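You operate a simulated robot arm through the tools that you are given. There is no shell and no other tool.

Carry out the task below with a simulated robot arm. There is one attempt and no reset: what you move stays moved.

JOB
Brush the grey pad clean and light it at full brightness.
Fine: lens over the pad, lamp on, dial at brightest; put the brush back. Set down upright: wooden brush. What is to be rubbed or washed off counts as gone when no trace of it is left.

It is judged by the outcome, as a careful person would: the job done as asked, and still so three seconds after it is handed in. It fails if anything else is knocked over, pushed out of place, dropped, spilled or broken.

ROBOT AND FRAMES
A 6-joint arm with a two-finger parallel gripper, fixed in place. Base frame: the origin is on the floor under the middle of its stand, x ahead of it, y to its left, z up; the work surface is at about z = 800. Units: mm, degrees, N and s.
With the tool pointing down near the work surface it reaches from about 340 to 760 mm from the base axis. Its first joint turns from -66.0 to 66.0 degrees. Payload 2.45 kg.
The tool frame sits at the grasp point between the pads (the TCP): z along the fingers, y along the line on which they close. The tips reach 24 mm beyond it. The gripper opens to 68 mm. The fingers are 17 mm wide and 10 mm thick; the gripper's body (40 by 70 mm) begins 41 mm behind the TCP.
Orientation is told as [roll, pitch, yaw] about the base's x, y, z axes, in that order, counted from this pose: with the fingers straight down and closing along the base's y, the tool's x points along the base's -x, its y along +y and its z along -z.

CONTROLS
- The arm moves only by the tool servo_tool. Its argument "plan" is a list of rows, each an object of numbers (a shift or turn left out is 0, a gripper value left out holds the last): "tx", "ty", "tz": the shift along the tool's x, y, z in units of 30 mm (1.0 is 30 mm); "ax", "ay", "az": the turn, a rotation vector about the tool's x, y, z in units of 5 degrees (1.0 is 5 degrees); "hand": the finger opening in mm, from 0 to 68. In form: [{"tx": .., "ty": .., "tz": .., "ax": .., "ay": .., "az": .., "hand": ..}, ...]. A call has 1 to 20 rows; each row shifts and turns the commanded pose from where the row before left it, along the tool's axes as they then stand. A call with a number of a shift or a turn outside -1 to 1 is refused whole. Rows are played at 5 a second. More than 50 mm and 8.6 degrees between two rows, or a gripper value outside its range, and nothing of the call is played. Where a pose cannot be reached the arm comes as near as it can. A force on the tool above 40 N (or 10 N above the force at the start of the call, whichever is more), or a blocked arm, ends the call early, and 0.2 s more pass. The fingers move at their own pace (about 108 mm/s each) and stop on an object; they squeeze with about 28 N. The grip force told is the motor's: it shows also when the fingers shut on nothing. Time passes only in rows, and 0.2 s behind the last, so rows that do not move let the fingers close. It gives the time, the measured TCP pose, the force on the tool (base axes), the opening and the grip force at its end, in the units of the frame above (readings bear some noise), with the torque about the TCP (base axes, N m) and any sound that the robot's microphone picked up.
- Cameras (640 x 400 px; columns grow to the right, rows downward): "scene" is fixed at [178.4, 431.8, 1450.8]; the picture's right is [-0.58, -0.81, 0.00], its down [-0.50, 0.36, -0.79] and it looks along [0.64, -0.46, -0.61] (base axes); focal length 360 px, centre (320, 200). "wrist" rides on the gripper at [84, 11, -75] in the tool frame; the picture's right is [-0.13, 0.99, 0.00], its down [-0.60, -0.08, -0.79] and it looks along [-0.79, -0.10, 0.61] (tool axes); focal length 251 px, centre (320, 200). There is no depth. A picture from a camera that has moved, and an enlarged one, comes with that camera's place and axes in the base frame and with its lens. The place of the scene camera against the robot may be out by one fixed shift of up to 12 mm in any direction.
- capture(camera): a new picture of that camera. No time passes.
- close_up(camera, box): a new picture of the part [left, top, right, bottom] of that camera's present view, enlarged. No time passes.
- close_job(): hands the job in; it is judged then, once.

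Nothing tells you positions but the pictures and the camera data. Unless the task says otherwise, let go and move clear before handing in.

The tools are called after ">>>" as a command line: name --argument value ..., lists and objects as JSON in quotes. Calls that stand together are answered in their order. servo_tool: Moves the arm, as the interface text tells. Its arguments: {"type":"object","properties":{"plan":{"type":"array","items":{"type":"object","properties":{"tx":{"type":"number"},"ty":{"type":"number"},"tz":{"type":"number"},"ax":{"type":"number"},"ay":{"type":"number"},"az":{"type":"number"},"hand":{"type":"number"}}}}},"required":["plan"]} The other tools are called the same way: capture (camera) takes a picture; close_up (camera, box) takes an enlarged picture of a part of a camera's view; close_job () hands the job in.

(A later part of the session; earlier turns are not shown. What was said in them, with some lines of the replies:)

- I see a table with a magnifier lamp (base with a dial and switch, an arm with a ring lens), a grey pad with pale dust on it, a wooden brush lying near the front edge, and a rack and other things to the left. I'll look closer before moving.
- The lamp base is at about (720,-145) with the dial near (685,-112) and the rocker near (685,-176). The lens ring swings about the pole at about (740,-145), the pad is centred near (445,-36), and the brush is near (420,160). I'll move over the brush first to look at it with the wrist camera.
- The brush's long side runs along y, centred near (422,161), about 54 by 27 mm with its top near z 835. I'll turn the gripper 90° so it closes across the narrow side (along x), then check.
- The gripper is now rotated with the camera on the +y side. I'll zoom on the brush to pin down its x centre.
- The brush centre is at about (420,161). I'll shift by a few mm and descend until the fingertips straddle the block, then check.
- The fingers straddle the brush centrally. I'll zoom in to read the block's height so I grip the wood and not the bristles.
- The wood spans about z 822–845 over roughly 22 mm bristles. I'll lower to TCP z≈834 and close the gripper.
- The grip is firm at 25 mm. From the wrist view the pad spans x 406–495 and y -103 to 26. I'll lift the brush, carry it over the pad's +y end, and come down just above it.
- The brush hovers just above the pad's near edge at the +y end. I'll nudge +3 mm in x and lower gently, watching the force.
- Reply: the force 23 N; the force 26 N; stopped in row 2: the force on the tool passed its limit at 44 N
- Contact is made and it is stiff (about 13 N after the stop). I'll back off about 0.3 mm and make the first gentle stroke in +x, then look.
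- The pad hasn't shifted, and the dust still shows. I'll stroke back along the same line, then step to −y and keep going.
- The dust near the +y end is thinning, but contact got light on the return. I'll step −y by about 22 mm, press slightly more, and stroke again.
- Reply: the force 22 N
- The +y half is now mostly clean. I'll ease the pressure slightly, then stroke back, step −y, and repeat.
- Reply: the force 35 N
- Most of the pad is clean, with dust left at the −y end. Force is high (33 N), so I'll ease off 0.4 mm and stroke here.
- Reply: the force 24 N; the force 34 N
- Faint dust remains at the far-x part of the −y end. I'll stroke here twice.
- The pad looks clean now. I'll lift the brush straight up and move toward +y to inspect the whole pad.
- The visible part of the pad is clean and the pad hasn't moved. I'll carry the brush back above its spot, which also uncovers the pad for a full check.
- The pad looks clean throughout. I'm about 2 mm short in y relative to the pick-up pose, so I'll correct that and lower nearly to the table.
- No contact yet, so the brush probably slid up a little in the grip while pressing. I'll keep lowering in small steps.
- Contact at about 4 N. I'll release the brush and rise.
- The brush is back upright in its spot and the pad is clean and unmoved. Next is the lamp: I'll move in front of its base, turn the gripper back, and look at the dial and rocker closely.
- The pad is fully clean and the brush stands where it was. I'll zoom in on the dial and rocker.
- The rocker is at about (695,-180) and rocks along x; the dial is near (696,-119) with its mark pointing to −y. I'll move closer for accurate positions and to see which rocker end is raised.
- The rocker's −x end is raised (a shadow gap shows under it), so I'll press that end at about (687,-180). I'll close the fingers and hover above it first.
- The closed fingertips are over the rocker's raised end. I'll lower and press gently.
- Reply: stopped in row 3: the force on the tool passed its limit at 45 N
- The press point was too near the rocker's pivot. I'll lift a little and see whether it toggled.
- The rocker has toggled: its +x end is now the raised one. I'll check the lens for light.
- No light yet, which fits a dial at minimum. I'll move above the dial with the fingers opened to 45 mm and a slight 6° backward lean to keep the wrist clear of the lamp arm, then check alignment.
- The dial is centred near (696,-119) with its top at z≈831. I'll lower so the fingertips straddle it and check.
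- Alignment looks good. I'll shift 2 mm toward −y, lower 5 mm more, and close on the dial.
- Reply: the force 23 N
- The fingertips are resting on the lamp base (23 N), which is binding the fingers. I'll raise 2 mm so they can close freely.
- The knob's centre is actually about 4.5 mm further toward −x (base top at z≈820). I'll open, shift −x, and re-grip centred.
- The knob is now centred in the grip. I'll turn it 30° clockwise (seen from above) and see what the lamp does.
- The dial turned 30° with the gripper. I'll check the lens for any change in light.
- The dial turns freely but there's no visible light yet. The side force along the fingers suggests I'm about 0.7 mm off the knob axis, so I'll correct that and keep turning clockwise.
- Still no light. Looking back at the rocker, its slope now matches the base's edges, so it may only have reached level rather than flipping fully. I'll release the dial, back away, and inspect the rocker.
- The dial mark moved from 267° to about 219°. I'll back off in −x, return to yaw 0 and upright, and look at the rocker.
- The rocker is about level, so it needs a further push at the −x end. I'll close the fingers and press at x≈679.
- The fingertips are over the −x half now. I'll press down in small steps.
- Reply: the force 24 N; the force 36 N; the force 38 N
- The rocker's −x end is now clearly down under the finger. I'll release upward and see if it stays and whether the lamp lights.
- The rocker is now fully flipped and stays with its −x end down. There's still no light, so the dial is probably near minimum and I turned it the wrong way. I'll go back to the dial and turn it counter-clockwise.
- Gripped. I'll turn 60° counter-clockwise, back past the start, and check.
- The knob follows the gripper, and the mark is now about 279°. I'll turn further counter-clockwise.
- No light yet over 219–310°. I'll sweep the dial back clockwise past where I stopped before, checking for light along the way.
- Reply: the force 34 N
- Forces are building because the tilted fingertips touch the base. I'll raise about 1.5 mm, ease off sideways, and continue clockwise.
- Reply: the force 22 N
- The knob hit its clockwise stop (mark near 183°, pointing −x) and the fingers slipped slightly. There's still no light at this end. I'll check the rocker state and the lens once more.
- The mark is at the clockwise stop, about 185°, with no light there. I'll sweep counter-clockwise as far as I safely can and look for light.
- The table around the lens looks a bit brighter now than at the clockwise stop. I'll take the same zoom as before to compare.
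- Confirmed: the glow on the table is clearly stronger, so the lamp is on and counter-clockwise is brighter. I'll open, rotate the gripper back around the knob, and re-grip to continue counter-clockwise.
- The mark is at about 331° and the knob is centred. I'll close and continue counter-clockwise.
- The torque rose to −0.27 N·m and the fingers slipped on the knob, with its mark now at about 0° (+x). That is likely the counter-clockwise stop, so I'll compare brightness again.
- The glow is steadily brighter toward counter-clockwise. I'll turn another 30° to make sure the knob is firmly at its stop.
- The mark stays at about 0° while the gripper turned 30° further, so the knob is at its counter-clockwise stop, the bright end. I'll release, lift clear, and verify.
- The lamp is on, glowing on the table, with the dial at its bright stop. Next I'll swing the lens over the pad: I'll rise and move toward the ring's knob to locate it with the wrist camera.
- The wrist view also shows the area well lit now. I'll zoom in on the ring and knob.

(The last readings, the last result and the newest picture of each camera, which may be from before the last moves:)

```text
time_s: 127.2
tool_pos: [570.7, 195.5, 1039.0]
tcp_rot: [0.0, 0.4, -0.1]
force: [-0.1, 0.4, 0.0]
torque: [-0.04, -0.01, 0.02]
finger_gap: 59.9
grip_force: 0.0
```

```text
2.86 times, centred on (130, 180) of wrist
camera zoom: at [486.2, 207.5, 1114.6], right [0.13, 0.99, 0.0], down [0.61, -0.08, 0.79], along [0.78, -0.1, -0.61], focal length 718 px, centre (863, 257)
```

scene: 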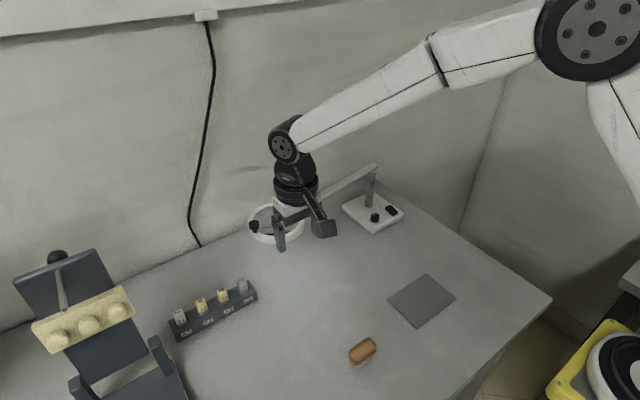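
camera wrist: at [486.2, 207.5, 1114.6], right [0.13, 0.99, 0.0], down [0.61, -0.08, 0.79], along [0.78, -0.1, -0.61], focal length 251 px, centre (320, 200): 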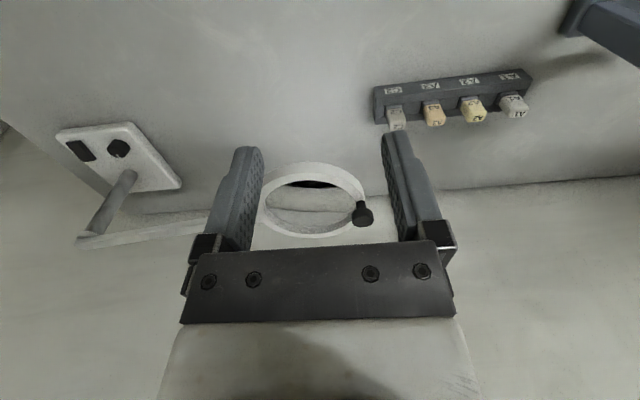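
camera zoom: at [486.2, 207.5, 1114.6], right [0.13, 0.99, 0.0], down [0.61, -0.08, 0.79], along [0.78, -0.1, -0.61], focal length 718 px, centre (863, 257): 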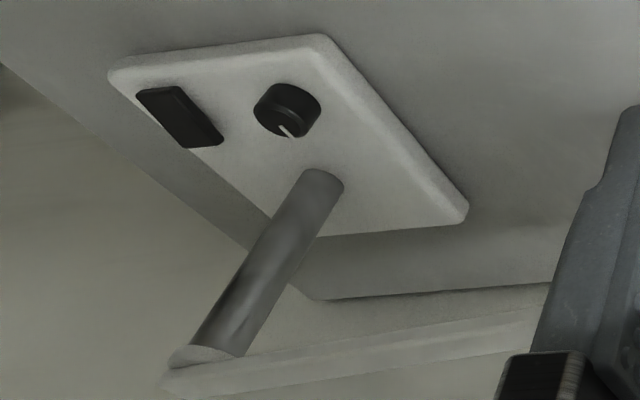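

The knob stands on the ring's outer edge at about (703,223), cap top at z≈977, and the ring centre is near (712,165). I'll rotate the gripper to yaw −90° so it closes along the swing direction, then approach above the knob.

>>> servo_tool --plan '[{"az": 1}, {"az": 1}, {"az": 1}, {"az": 1}, {"az": 1}, {"az": 1}, {"az": 1}, {"az": 1}, {"az": 1}, {"az": 1}, {"az": 1}, {"az": 1}, {"az": 1}, {"az": 1}, {"az": 1}, {"az": 1}, {"az": 1}, {"az": 1}, {}]'

>>> servo_tool --plan '[{"tx": 0.2, "ty": 0.8}, {"tx": 0.2, "ty": 0.8}, {"tx": 0.2, "ty": 0.8}, {"tx": 0.2, "ty": 0.8}, {}]'

>>> capture --camera "wrist"

>>> close_up --camera "scene" --box '[220, 120, 360, 260]'

```text
time_s: 131.2
tool_pos: [569.1, 192.8, 1042.1]
tcp_rot: [-0.1, 0.0, -90.1]
force: [-0.1, -0.7, 0.3]
torque: [0.03, 0.0, -0.02]
finger_gap: 60.1
grip_force: 0.1
```

```text
time_s: 132.4
tool_pos: [666.0, 218.2, 1044.8]
tcp_rot: [-0.2, 0.1, -90.0]
force: [-0.5, 0.4, -0.2]
torque: [0.02, 0.03, -0.02]
finger_gap: 60.0
grip_force: 0.0
```

```text
taken
camera wrist: at [678.0, 303.6, 1119.7], right [0.99, -0.13, 0.0], down [-0.08, -0.6, 0.79], along [-0.11, -0.79, -0.61], focal length 251 px, centre (320, 200)
```

wrist: 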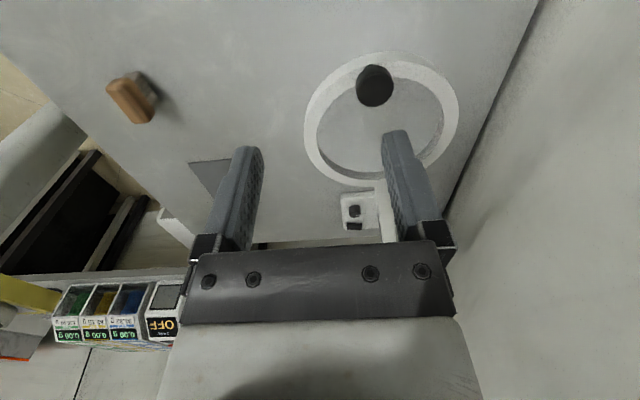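

```text
2.86 times, centred on (290, 190) of scene
camera zoom: at [178.4, 431.8, 1450.8], right [-0.58, -0.81, 0.0], down [-0.5, 0.36, -0.79], along [0.64, -0.46, -0.61], focal length 1028 px, centre (406, 229)
```

zoom: 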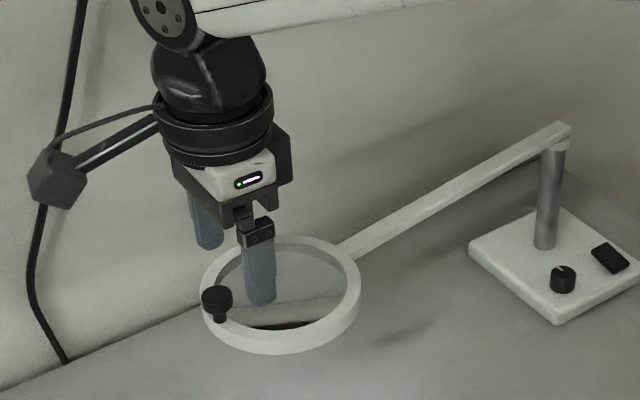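

The knob is confirmed near (702,222). I'll move directly above it and lower so the fingers straddle the cap.

>>> servo_tool --plan '[{"tx": 0.05, "ty": 0.6}, {"tx": 0.05, "ty": 0.58}, {}, {"tz": 0.7}, {"tz": 0.7}, {"tz": 0.4}, {}]'

>>> capture --camera "wrist"

>>> close_up --camera "scene" --box '[220, 150, 320, 250]'

```text
time_s: 134.0
tool_pos: [699.4, 221.9, 989.4]
tcp_rot: [-0.2, 0.2, -89.9]
force: [-0.4, -0.2, -0.7]
torque: [0.01, 0.0, 0.0]
finger_gap: 59.9
grip_force: 0.0
```

```text
taken
camera wrist: at [710.0, 306.9, 1063.7], right [0.99, -0.13, 0.0], down [-0.08, -0.6, 0.79], along [-0.1, -0.79, -0.61], focal length 251 px, centre (320, 200)
```

wrist: 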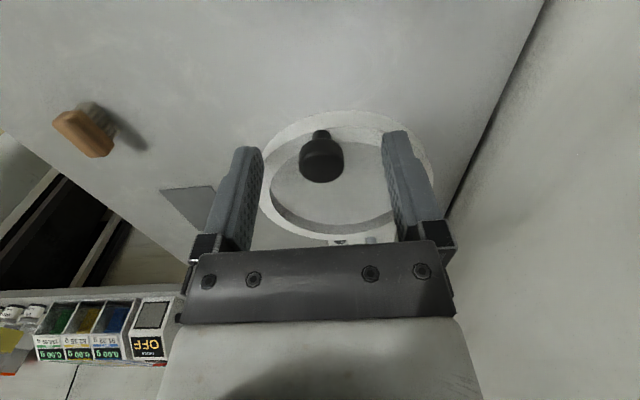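

```text
4.00 times, centred on (270, 200) of scene
camera zoom: at [178.4, 431.8, 1450.8], right [-0.58, -0.81, 0.0], down [-0.5, 0.36, -0.79], along [0.64, -0.46, -0.61], focal length 1439 px, centre (520, 200)
```

zoom: 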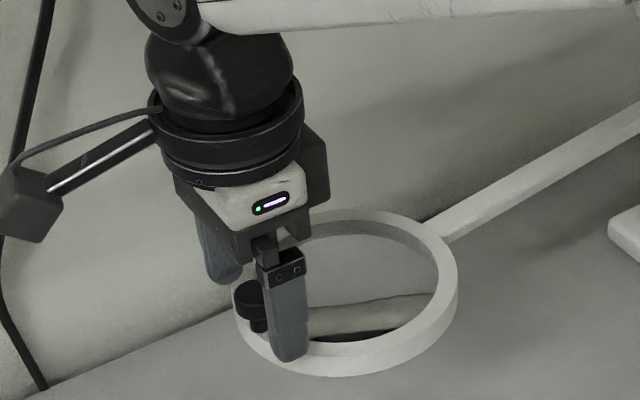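

The cap is centred between the fingers. I'll lower 5 mm more and close on the knob.

>>> servo_tool --plan '[{"tz": 0.17}, {}, {"hand": 30}, {"hand": 16}, {"hand": 16}, {}]'

>>> capture --camera "wrist"

>>> close_up --camera "scene" --box '[220, 170, 320, 250]'

```text
time_s: 135.4
tool_pos: [698.4, 221.2, 985.3]
tcp_rot: [-0.2, 0.0, -89.9]
force: [-1.4, 0.6, -0.2]
torque: [0.1, 0.01, 0.02]
finger_gap: 21.0
grip_force: 38.9
```

```text
taken
camera wrist: at [710.6, 306.1, 1058.5], right [0.99, -0.13, 0.0], down [-0.08, -0.6, 0.79], along [-0.11, -0.79, -0.61], focal length 251 px, centre (320, 200)
```

wrist: 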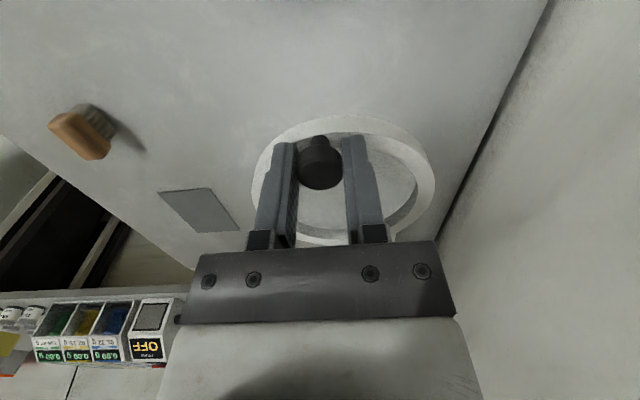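

```text
5.00 times, centred on (270, 210) of scene
camera zoom: at [178.4, 431.8, 1450.9], right [-0.58, -0.81, 0.0], down [-0.5, 0.36, -0.79], along [0.64, -0.46, -0.61], focal length 1799 px, centre (570, 150)
```

zoom: 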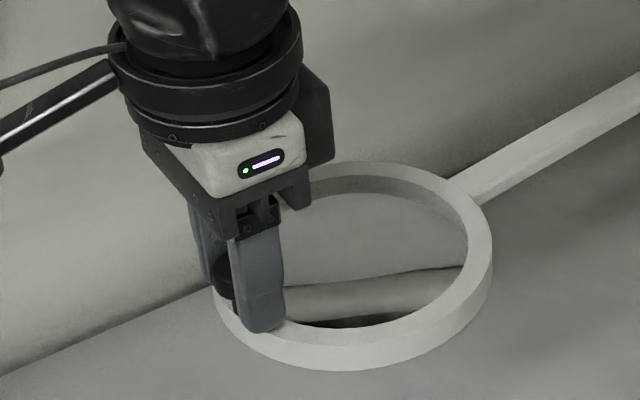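

The knob is gripped (21 mm). I'll swing the arm in an arc about the pole (radius about 374 mm), turning the gripper with it. First 10°, checking forces.

>>> servo_tool --plan '[{"tx": -0.066, "ty": -0.43, "az": -0.4}, {"tx": -0.066, "ty": -0.43, "az": -0.4}, {"tx": -0.066, "ty": -0.43, "az": -0.4}, {"tx": -0.066, "ty": -0.43, "az": -0.4}, {"tx": -0.066, "ty": -0.43, "az": -0.4}, {}]'

>>> close_up --camera "scene" --box '[220, 140, 420, 270]'

```text
time_s: 136.8
tool_pos: [638.6, 207.5, 983.9]
tcp_rot: [0.0, 0.3, -80.0]
force: [1.0, -1.9, 19.3]
torque: [0.3, 0.05, -0.02]
finger_gap: 21.4
grip_force: 38.2
```

```text
3.08 times, centred on (320, 205) of scene
camera zoom: at [178.0, 431.6, 1451.0], right [-0.58, -0.81, 0.0], down [-0.5, 0.36, -0.79], along [0.64, -0.46, -0.61], focal length 1107 px, centre (320, 185)
```

zoom: 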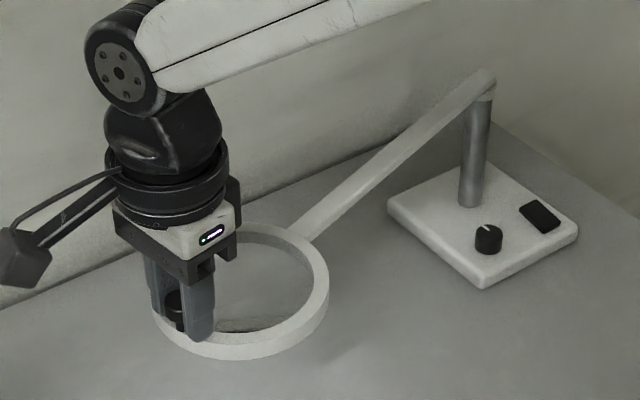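

The swing works with small side forces and the lamp base stays put. Vertical load is 19 N, so I'll ease up slightly and continue.

>>> servo_tool --plan '[{"tx": -0.066, "ty": -0.43, "az": -0.4, "tz": -0.02}, {"tx": -0.066, "ty": -0.43, "az": -0.4}, {"tx": -0.066, "ty": -0.43, "az": -0.4}, {"tx": -0.066, "ty": -0.43, "az": -0.4}, {"tx": -0.066, "ty": -0.43, "az": -0.4}, {"tx": -0.066, "ty": -0.43, "az": -0.4}, {"tx": -0.066, "ty": -0.43, "az": -0.4}, {"tx": -0.066, "ty": -0.43, "az": -0.4}, {}]'

>>> capture --camera "scene"

>>> capture --camera "wrist"

```text
time_s: 138.8
tool_pos: [541.4, 161.4, 982.9]
tcp_rot: [-0.3, 0.3, -64.0]
force: [-9.0, 13.7, 13.5]
torque: [0.0, 0.1, 0.03]
finger_gap: 21.0
grip_force: 38.6
```

```text
taken
```

scene: 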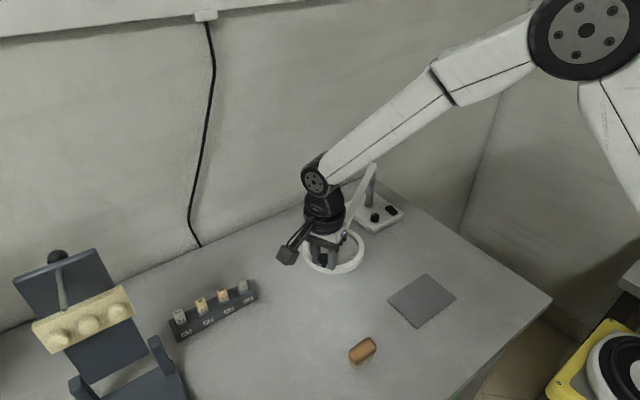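

```text
taken
camera wrist: at [515.5, 242.4, 1057.6], right [0.95, 0.32, -0.01], down [0.2, -0.58, 0.79], along [0.25, -0.75, -0.61], focal length 251 px, centre (320, 200)
```

wrist: 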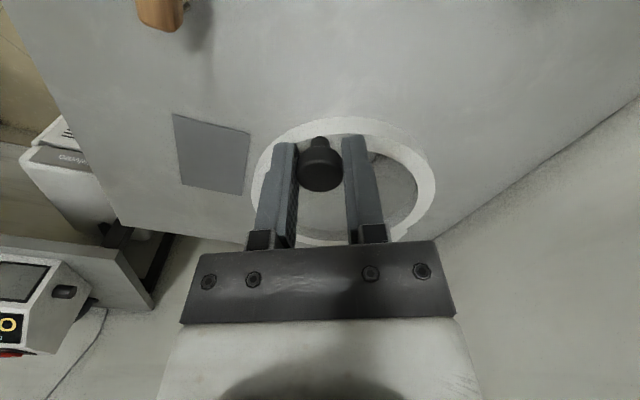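

Tracking is good and the radial force is 16 N outward, so I'll shift about 0.8 mm outward and continue.

>>> servo_tool --plan '[{"tx": -0.04, "ty": -0.43, "az": -0.4, "tz": -0.015}, {"tx": -0.064, "ty": -0.43, "az": -0.4}, {"tx": -0.064, "ty": -0.43, "az": -0.4}, {"tx": -0.064, "ty": -0.43, "az": -0.4}, {"tx": -0.064, "ty": -0.43, "az": -0.4}, {"tx": -0.064, "ty": -0.43, "az": -0.4}, {"tx": -0.064, "ty": -0.43, "az": -0.4}, {"tx": -0.064, "ty": -0.43, "az": -0.4}, {}]'

>>> capture --camera "scene"

```text
time_s: 140.8
tool_pos: [465.6, 92.8, 984.2]
tcp_rot: [-0.3, 0.1, -47.9]
force: [6.3, -5.3, -20.6]
torque: [-0.11, -0.1, 0.03]
finger_gap: 21.5
grip_force: 38.1
```

```text
taken
```

scene: 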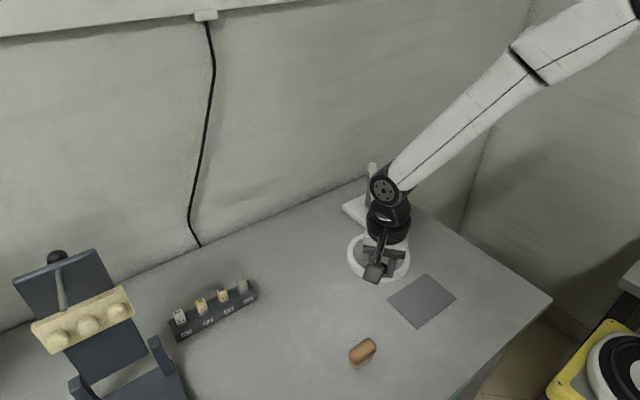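

>>> servo_tool --plan '[{"tx": -0.072, "ty": -0.43, "az": -0.4, "tz": 0.016}, {"tx": -0.066, "ty": -0.43, "az": -0.4}, {"tx": -0.066, "ty": -0.43, "az": -0.4}, {"tx": -0.066, "ty": -0.43, "az": -0.4}, {"tx": -0.066, "ty": -0.43, "az": -0.4}, {"tx": -0.066, "ty": -0.43, "az": -0.4}, {"tx": -0.066, "ty": -0.43, "az": -0.4}, {}]'

>>> capture --camera "scene"

>>> capture --camera "wrist"

```text
time_s: 142.6
tool_pos: [414.8, 16.0, 983.2]
tcp_rot: [-0.2, 0.3, -34.0]
force: [4.2, -2.1, -15.6]
torque: [-0.27, -0.42, 0.02]
finger_gap: 21.0
grip_force: 38.1
```

```text
taken
```

scene: 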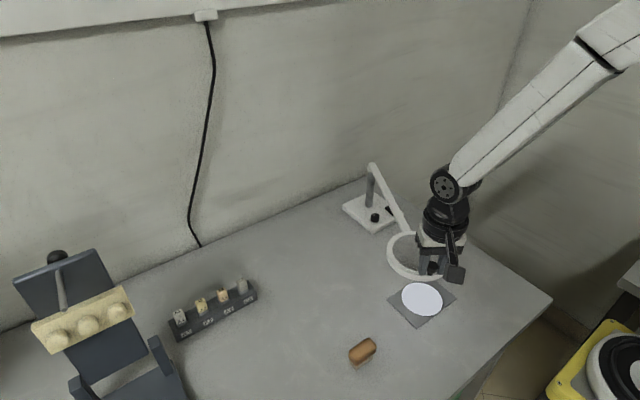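

```text
taken
camera wrist: at [352.1, 74.6, 1058.8], right [0.66, 0.75, 0.0], down [0.46, -0.4, 0.79], along [0.59, -0.52, -0.61], focal length 251 px, centre (320, 200)
```

wrist: 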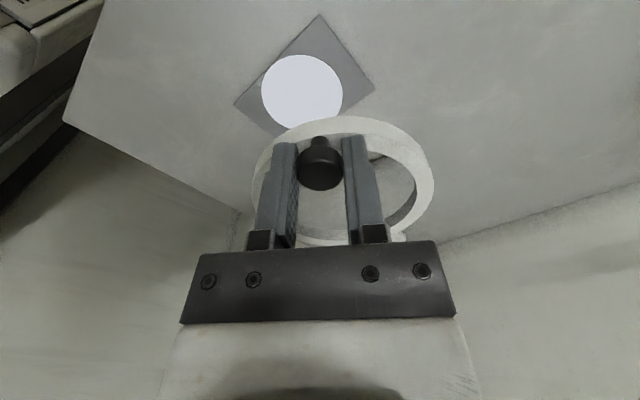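

A bright white spot now shows on the pad, so the lamp is on and the lens is almost over it. I'll swing the last 6° to centre the lens.

>>> servo_tool --plan '[{"tx": -0.07, "ty": -0.43, "az": -0.4, "tz": 0.012}, {"tx": -0.066, "ty": -0.43, "az": -0.4}, {"tx": -0.066, "ty": -0.43, "az": -0.4}, {}]'

>>> capture --camera "scene"

>>> capture --camera "wrist"

>>> close_up --camera "scene" --box '[340, 150, 500, 340]'

```text
time_s: 143.6
tool_pos: [398.4, -18.2, 983.9]
tcp_rot: [0.0, 0.4, -28.0]
force: [-7.3, 3.4, 17.4]
torque: [0.31, 0.62, -0.02]
finger_gap: 21.2
grip_force: 38.1
```

```text
taken
```

scene: 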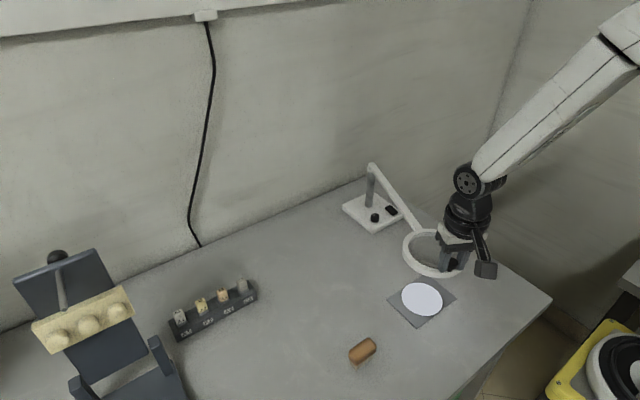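

```text
taken
camera wrist: at [331.1, 32.1, 1058.6], right [0.58, 0.81, 0.0], down [0.5, -0.35, 0.79], along [0.64, -0.46, -0.61], focal length 251 px, centre (320, 200)
```

wrist: 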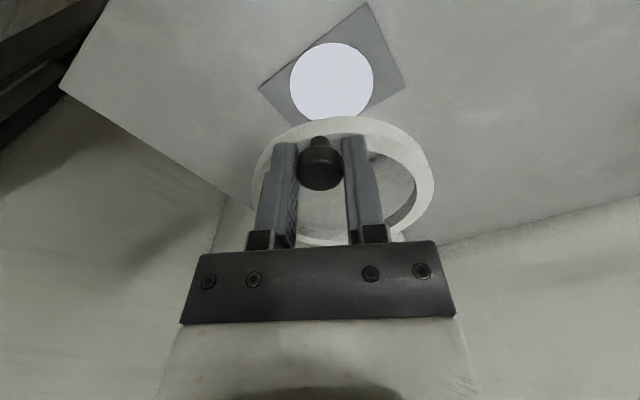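

```text
2.11 times, centred on (420, 245) of scene
camera zoom: at [178.0, 431.8, 1450.9], right [-0.58, -0.81, 0.0], down [-0.5, 0.36, -0.79], along [0.64, -0.46, -0.61], focal length 758 px, centre (110, 105)
```

zoom: 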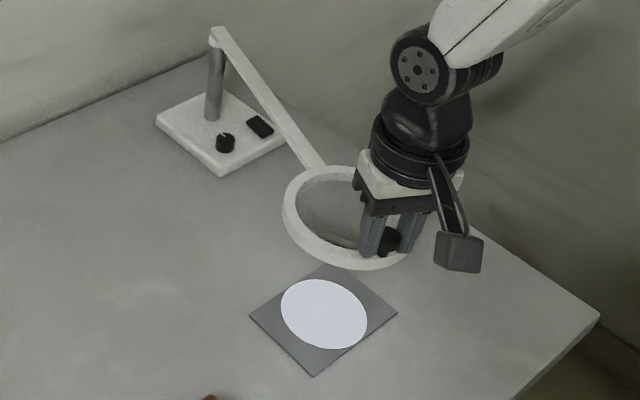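

The lens is centred over the pad and the pad is brightly lit. I'll ease the load, open the fingers, and rise straight up off the knob.

>>> servo_tool --plan '[{"tz": -0.013}, {"hand": 26}, {"hand": 45}, {"hand": 60}, {}, {"tz": -0.4}, {"tz": -0.7}, {"tz": -0.9}, {"tz": -0.9}, {}]'

>>> capture --camera "wrist"

>>> close_up --camera "scene" --box '[340, 150, 500, 340]'

```text
time_s: 145.8
tool_pos: [402.2, -19.9, 1069.9]
tcp_rot: [-0.2, 0.2, -28.0]
force: [1.3, -0.5, -0.3]
torque: [-0.01, 0.0, -0.02]
finger_gap: 60.0
grip_force: 0.1
```

```text
taken
camera wrist: at [333.3, 31.0, 1145.4], right [0.58, 0.81, 0.0], down [0.5, -0.35, 0.79], along [0.64, -0.46, -0.61], focal length 251 px, centre (320, 200)
```

wrist: 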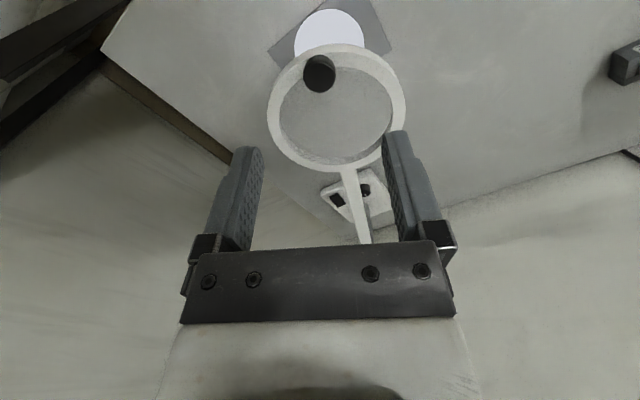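

```text
2.11 times, centred on (420, 245) of scene
camera zoom: at [178.4, 431.8, 1450.8], right [-0.58, -0.81, 0.0], down [-0.5, 0.36, -0.79], along [0.64, -0.46, -0.61], focal length 758 px, centre (110, 105)
```

zoom: 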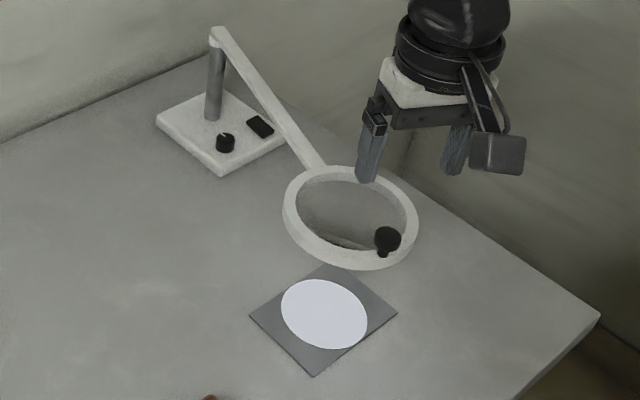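

>>> close_up --camera "wrist" --box '[240, 0, 430, 190]'

>>> close_up --camera "scene" --box '[350, 180, 414, 228]'

>>> close_up --camera "scene" --box '[330, 260, 470, 380]'

```text
2.11 times, centred on (335, 95) of wrist
camera zoom: at [333.3, 31.0, 1145.4], right [0.58, 0.81, 0.0], down [0.5, -0.35, 0.79], along [0.64, -0.46, -0.61], focal length 529 px, centre (288, 421)
```

zoom: 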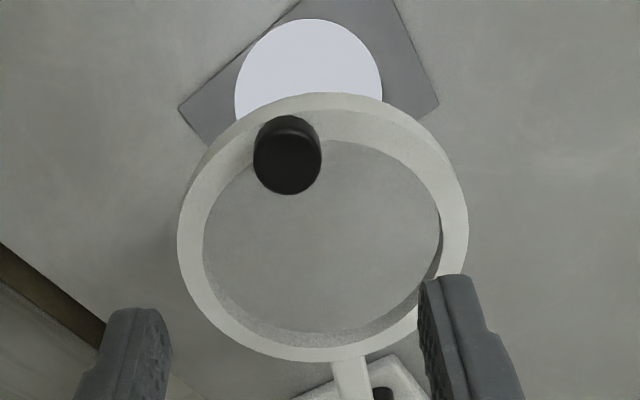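

```text
8.33 times, centred on (382, 204) of scene
camera zoom: at [178.4, 431.8, 1450.8], right [-0.58, -0.81, 0.0], down [-0.5, 0.36, -0.79], along [0.64, -0.46, -0.61], focal length 2999 px, centre (-197, 167)
```

zoom: 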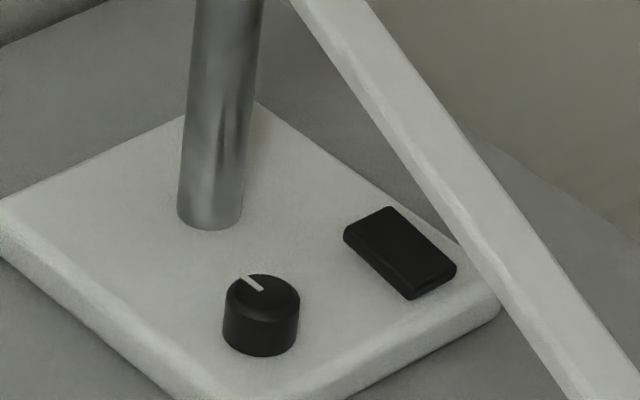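

```text
3.33 times, centred on (400, 320) of scene
camera zoom: at [178.4, 431.8, 1450.8], right [-0.58, -0.81, 0.0], down [-0.5, 0.36, -0.79], along [0.64, -0.46, -0.61], focal length 1200 px, centre (53, -200)
```

zoom: 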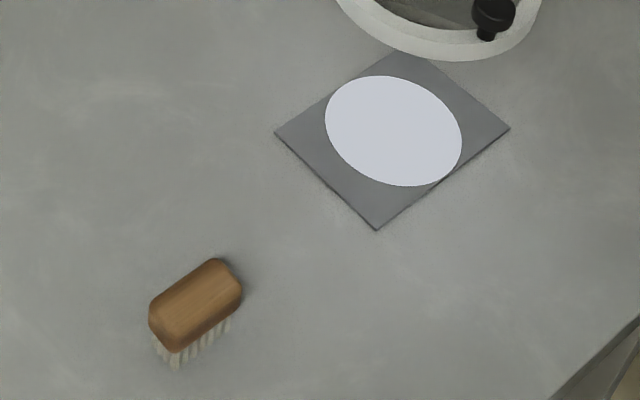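

Everything checks out: the lens is centred within about 5 mm of the pad centre, the rocker is on, the dial is at its bright stop, the pad is clean and unmoved, and the brush is upright in its place. I'll move the arm up and clear, then take a final look.

>>> servo_tool --plan '[{"tz": -0.8}, {"tz": -0.8}, {"tz": -0.4}, {}, {}, {}]'

>>> capture --camera "scene"

>>> close_up --camera "scene" --box '[330, 150, 480, 380]'

```text
time_s: 147.2
tool_pos: [401.8, -19.7, 1129.7]
tcp_rot: [-0.2, 0.2, -28.1]
force: [0.1, -0.5, 0.6]
torque: [0.02, 0.02, 0.0]
finger_gap: 60.2
grip_force: 0.1
```

```text
taken
```

scene: 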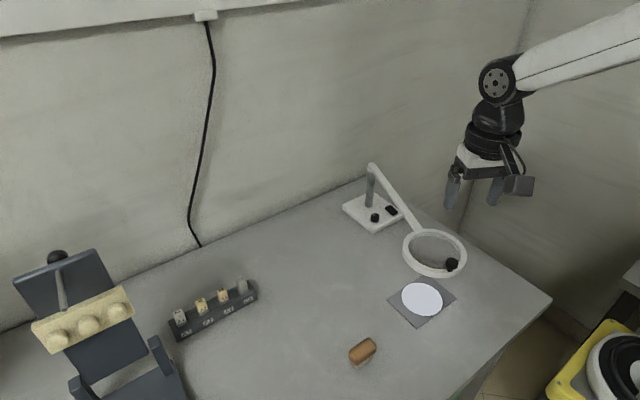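

```text
1.74 times, centred on (405, 265) of scene
camera zoom: at [178.4, 431.8, 1450.8], right [-0.58, -0.81, 0.0], down [-0.5, 0.36, -0.79], along [0.64, -0.46, -0.61], focal length 626 px, centre (172, 87)
```

zoom: 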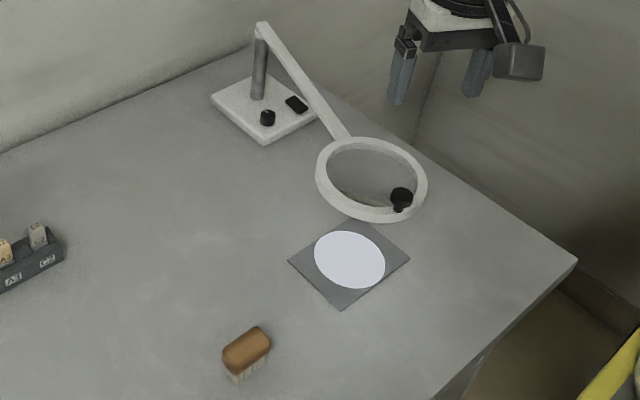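

The final view shows the pad clean and lit under the lens, the lamp base and rack undisturbed, the brush upright in its place, and the arm clear. I'm handing the job in.

>>> close_job

```text
The job is handed in.
```

The job is handed in. In the last pictures the grey pad is clean, the lens is over it, and it's brightly lit.

- **Pad:** I brushed it in overlapping strokes until no dust showed in close-ups from both cameras. It hasn't moved.
- **Brush:** It's back upright on its original spot, within a millimetre or two.
- **Lamp:** The rocker switch needed a second, firmer press before it flipped fully; it stayed in that position. A bright spot shows on the pad.
- **Dial:** It's turned to its counter-clockwise stop. I took that as brightest because the table glow grew in that direction and was dark at the other stop. The dial has no markings to confirm it.
- **Lens:** It's centred over the pad to within about 5 mm.

While I turned the dial, the robot's wrist brushed the lamp's swing arm and nudged it a few degrees. I swung that arm to its final position afterwards, and the lamp base stayed put. In the last pictures nothing else looks disturbed, and the gripper is clear of everything.
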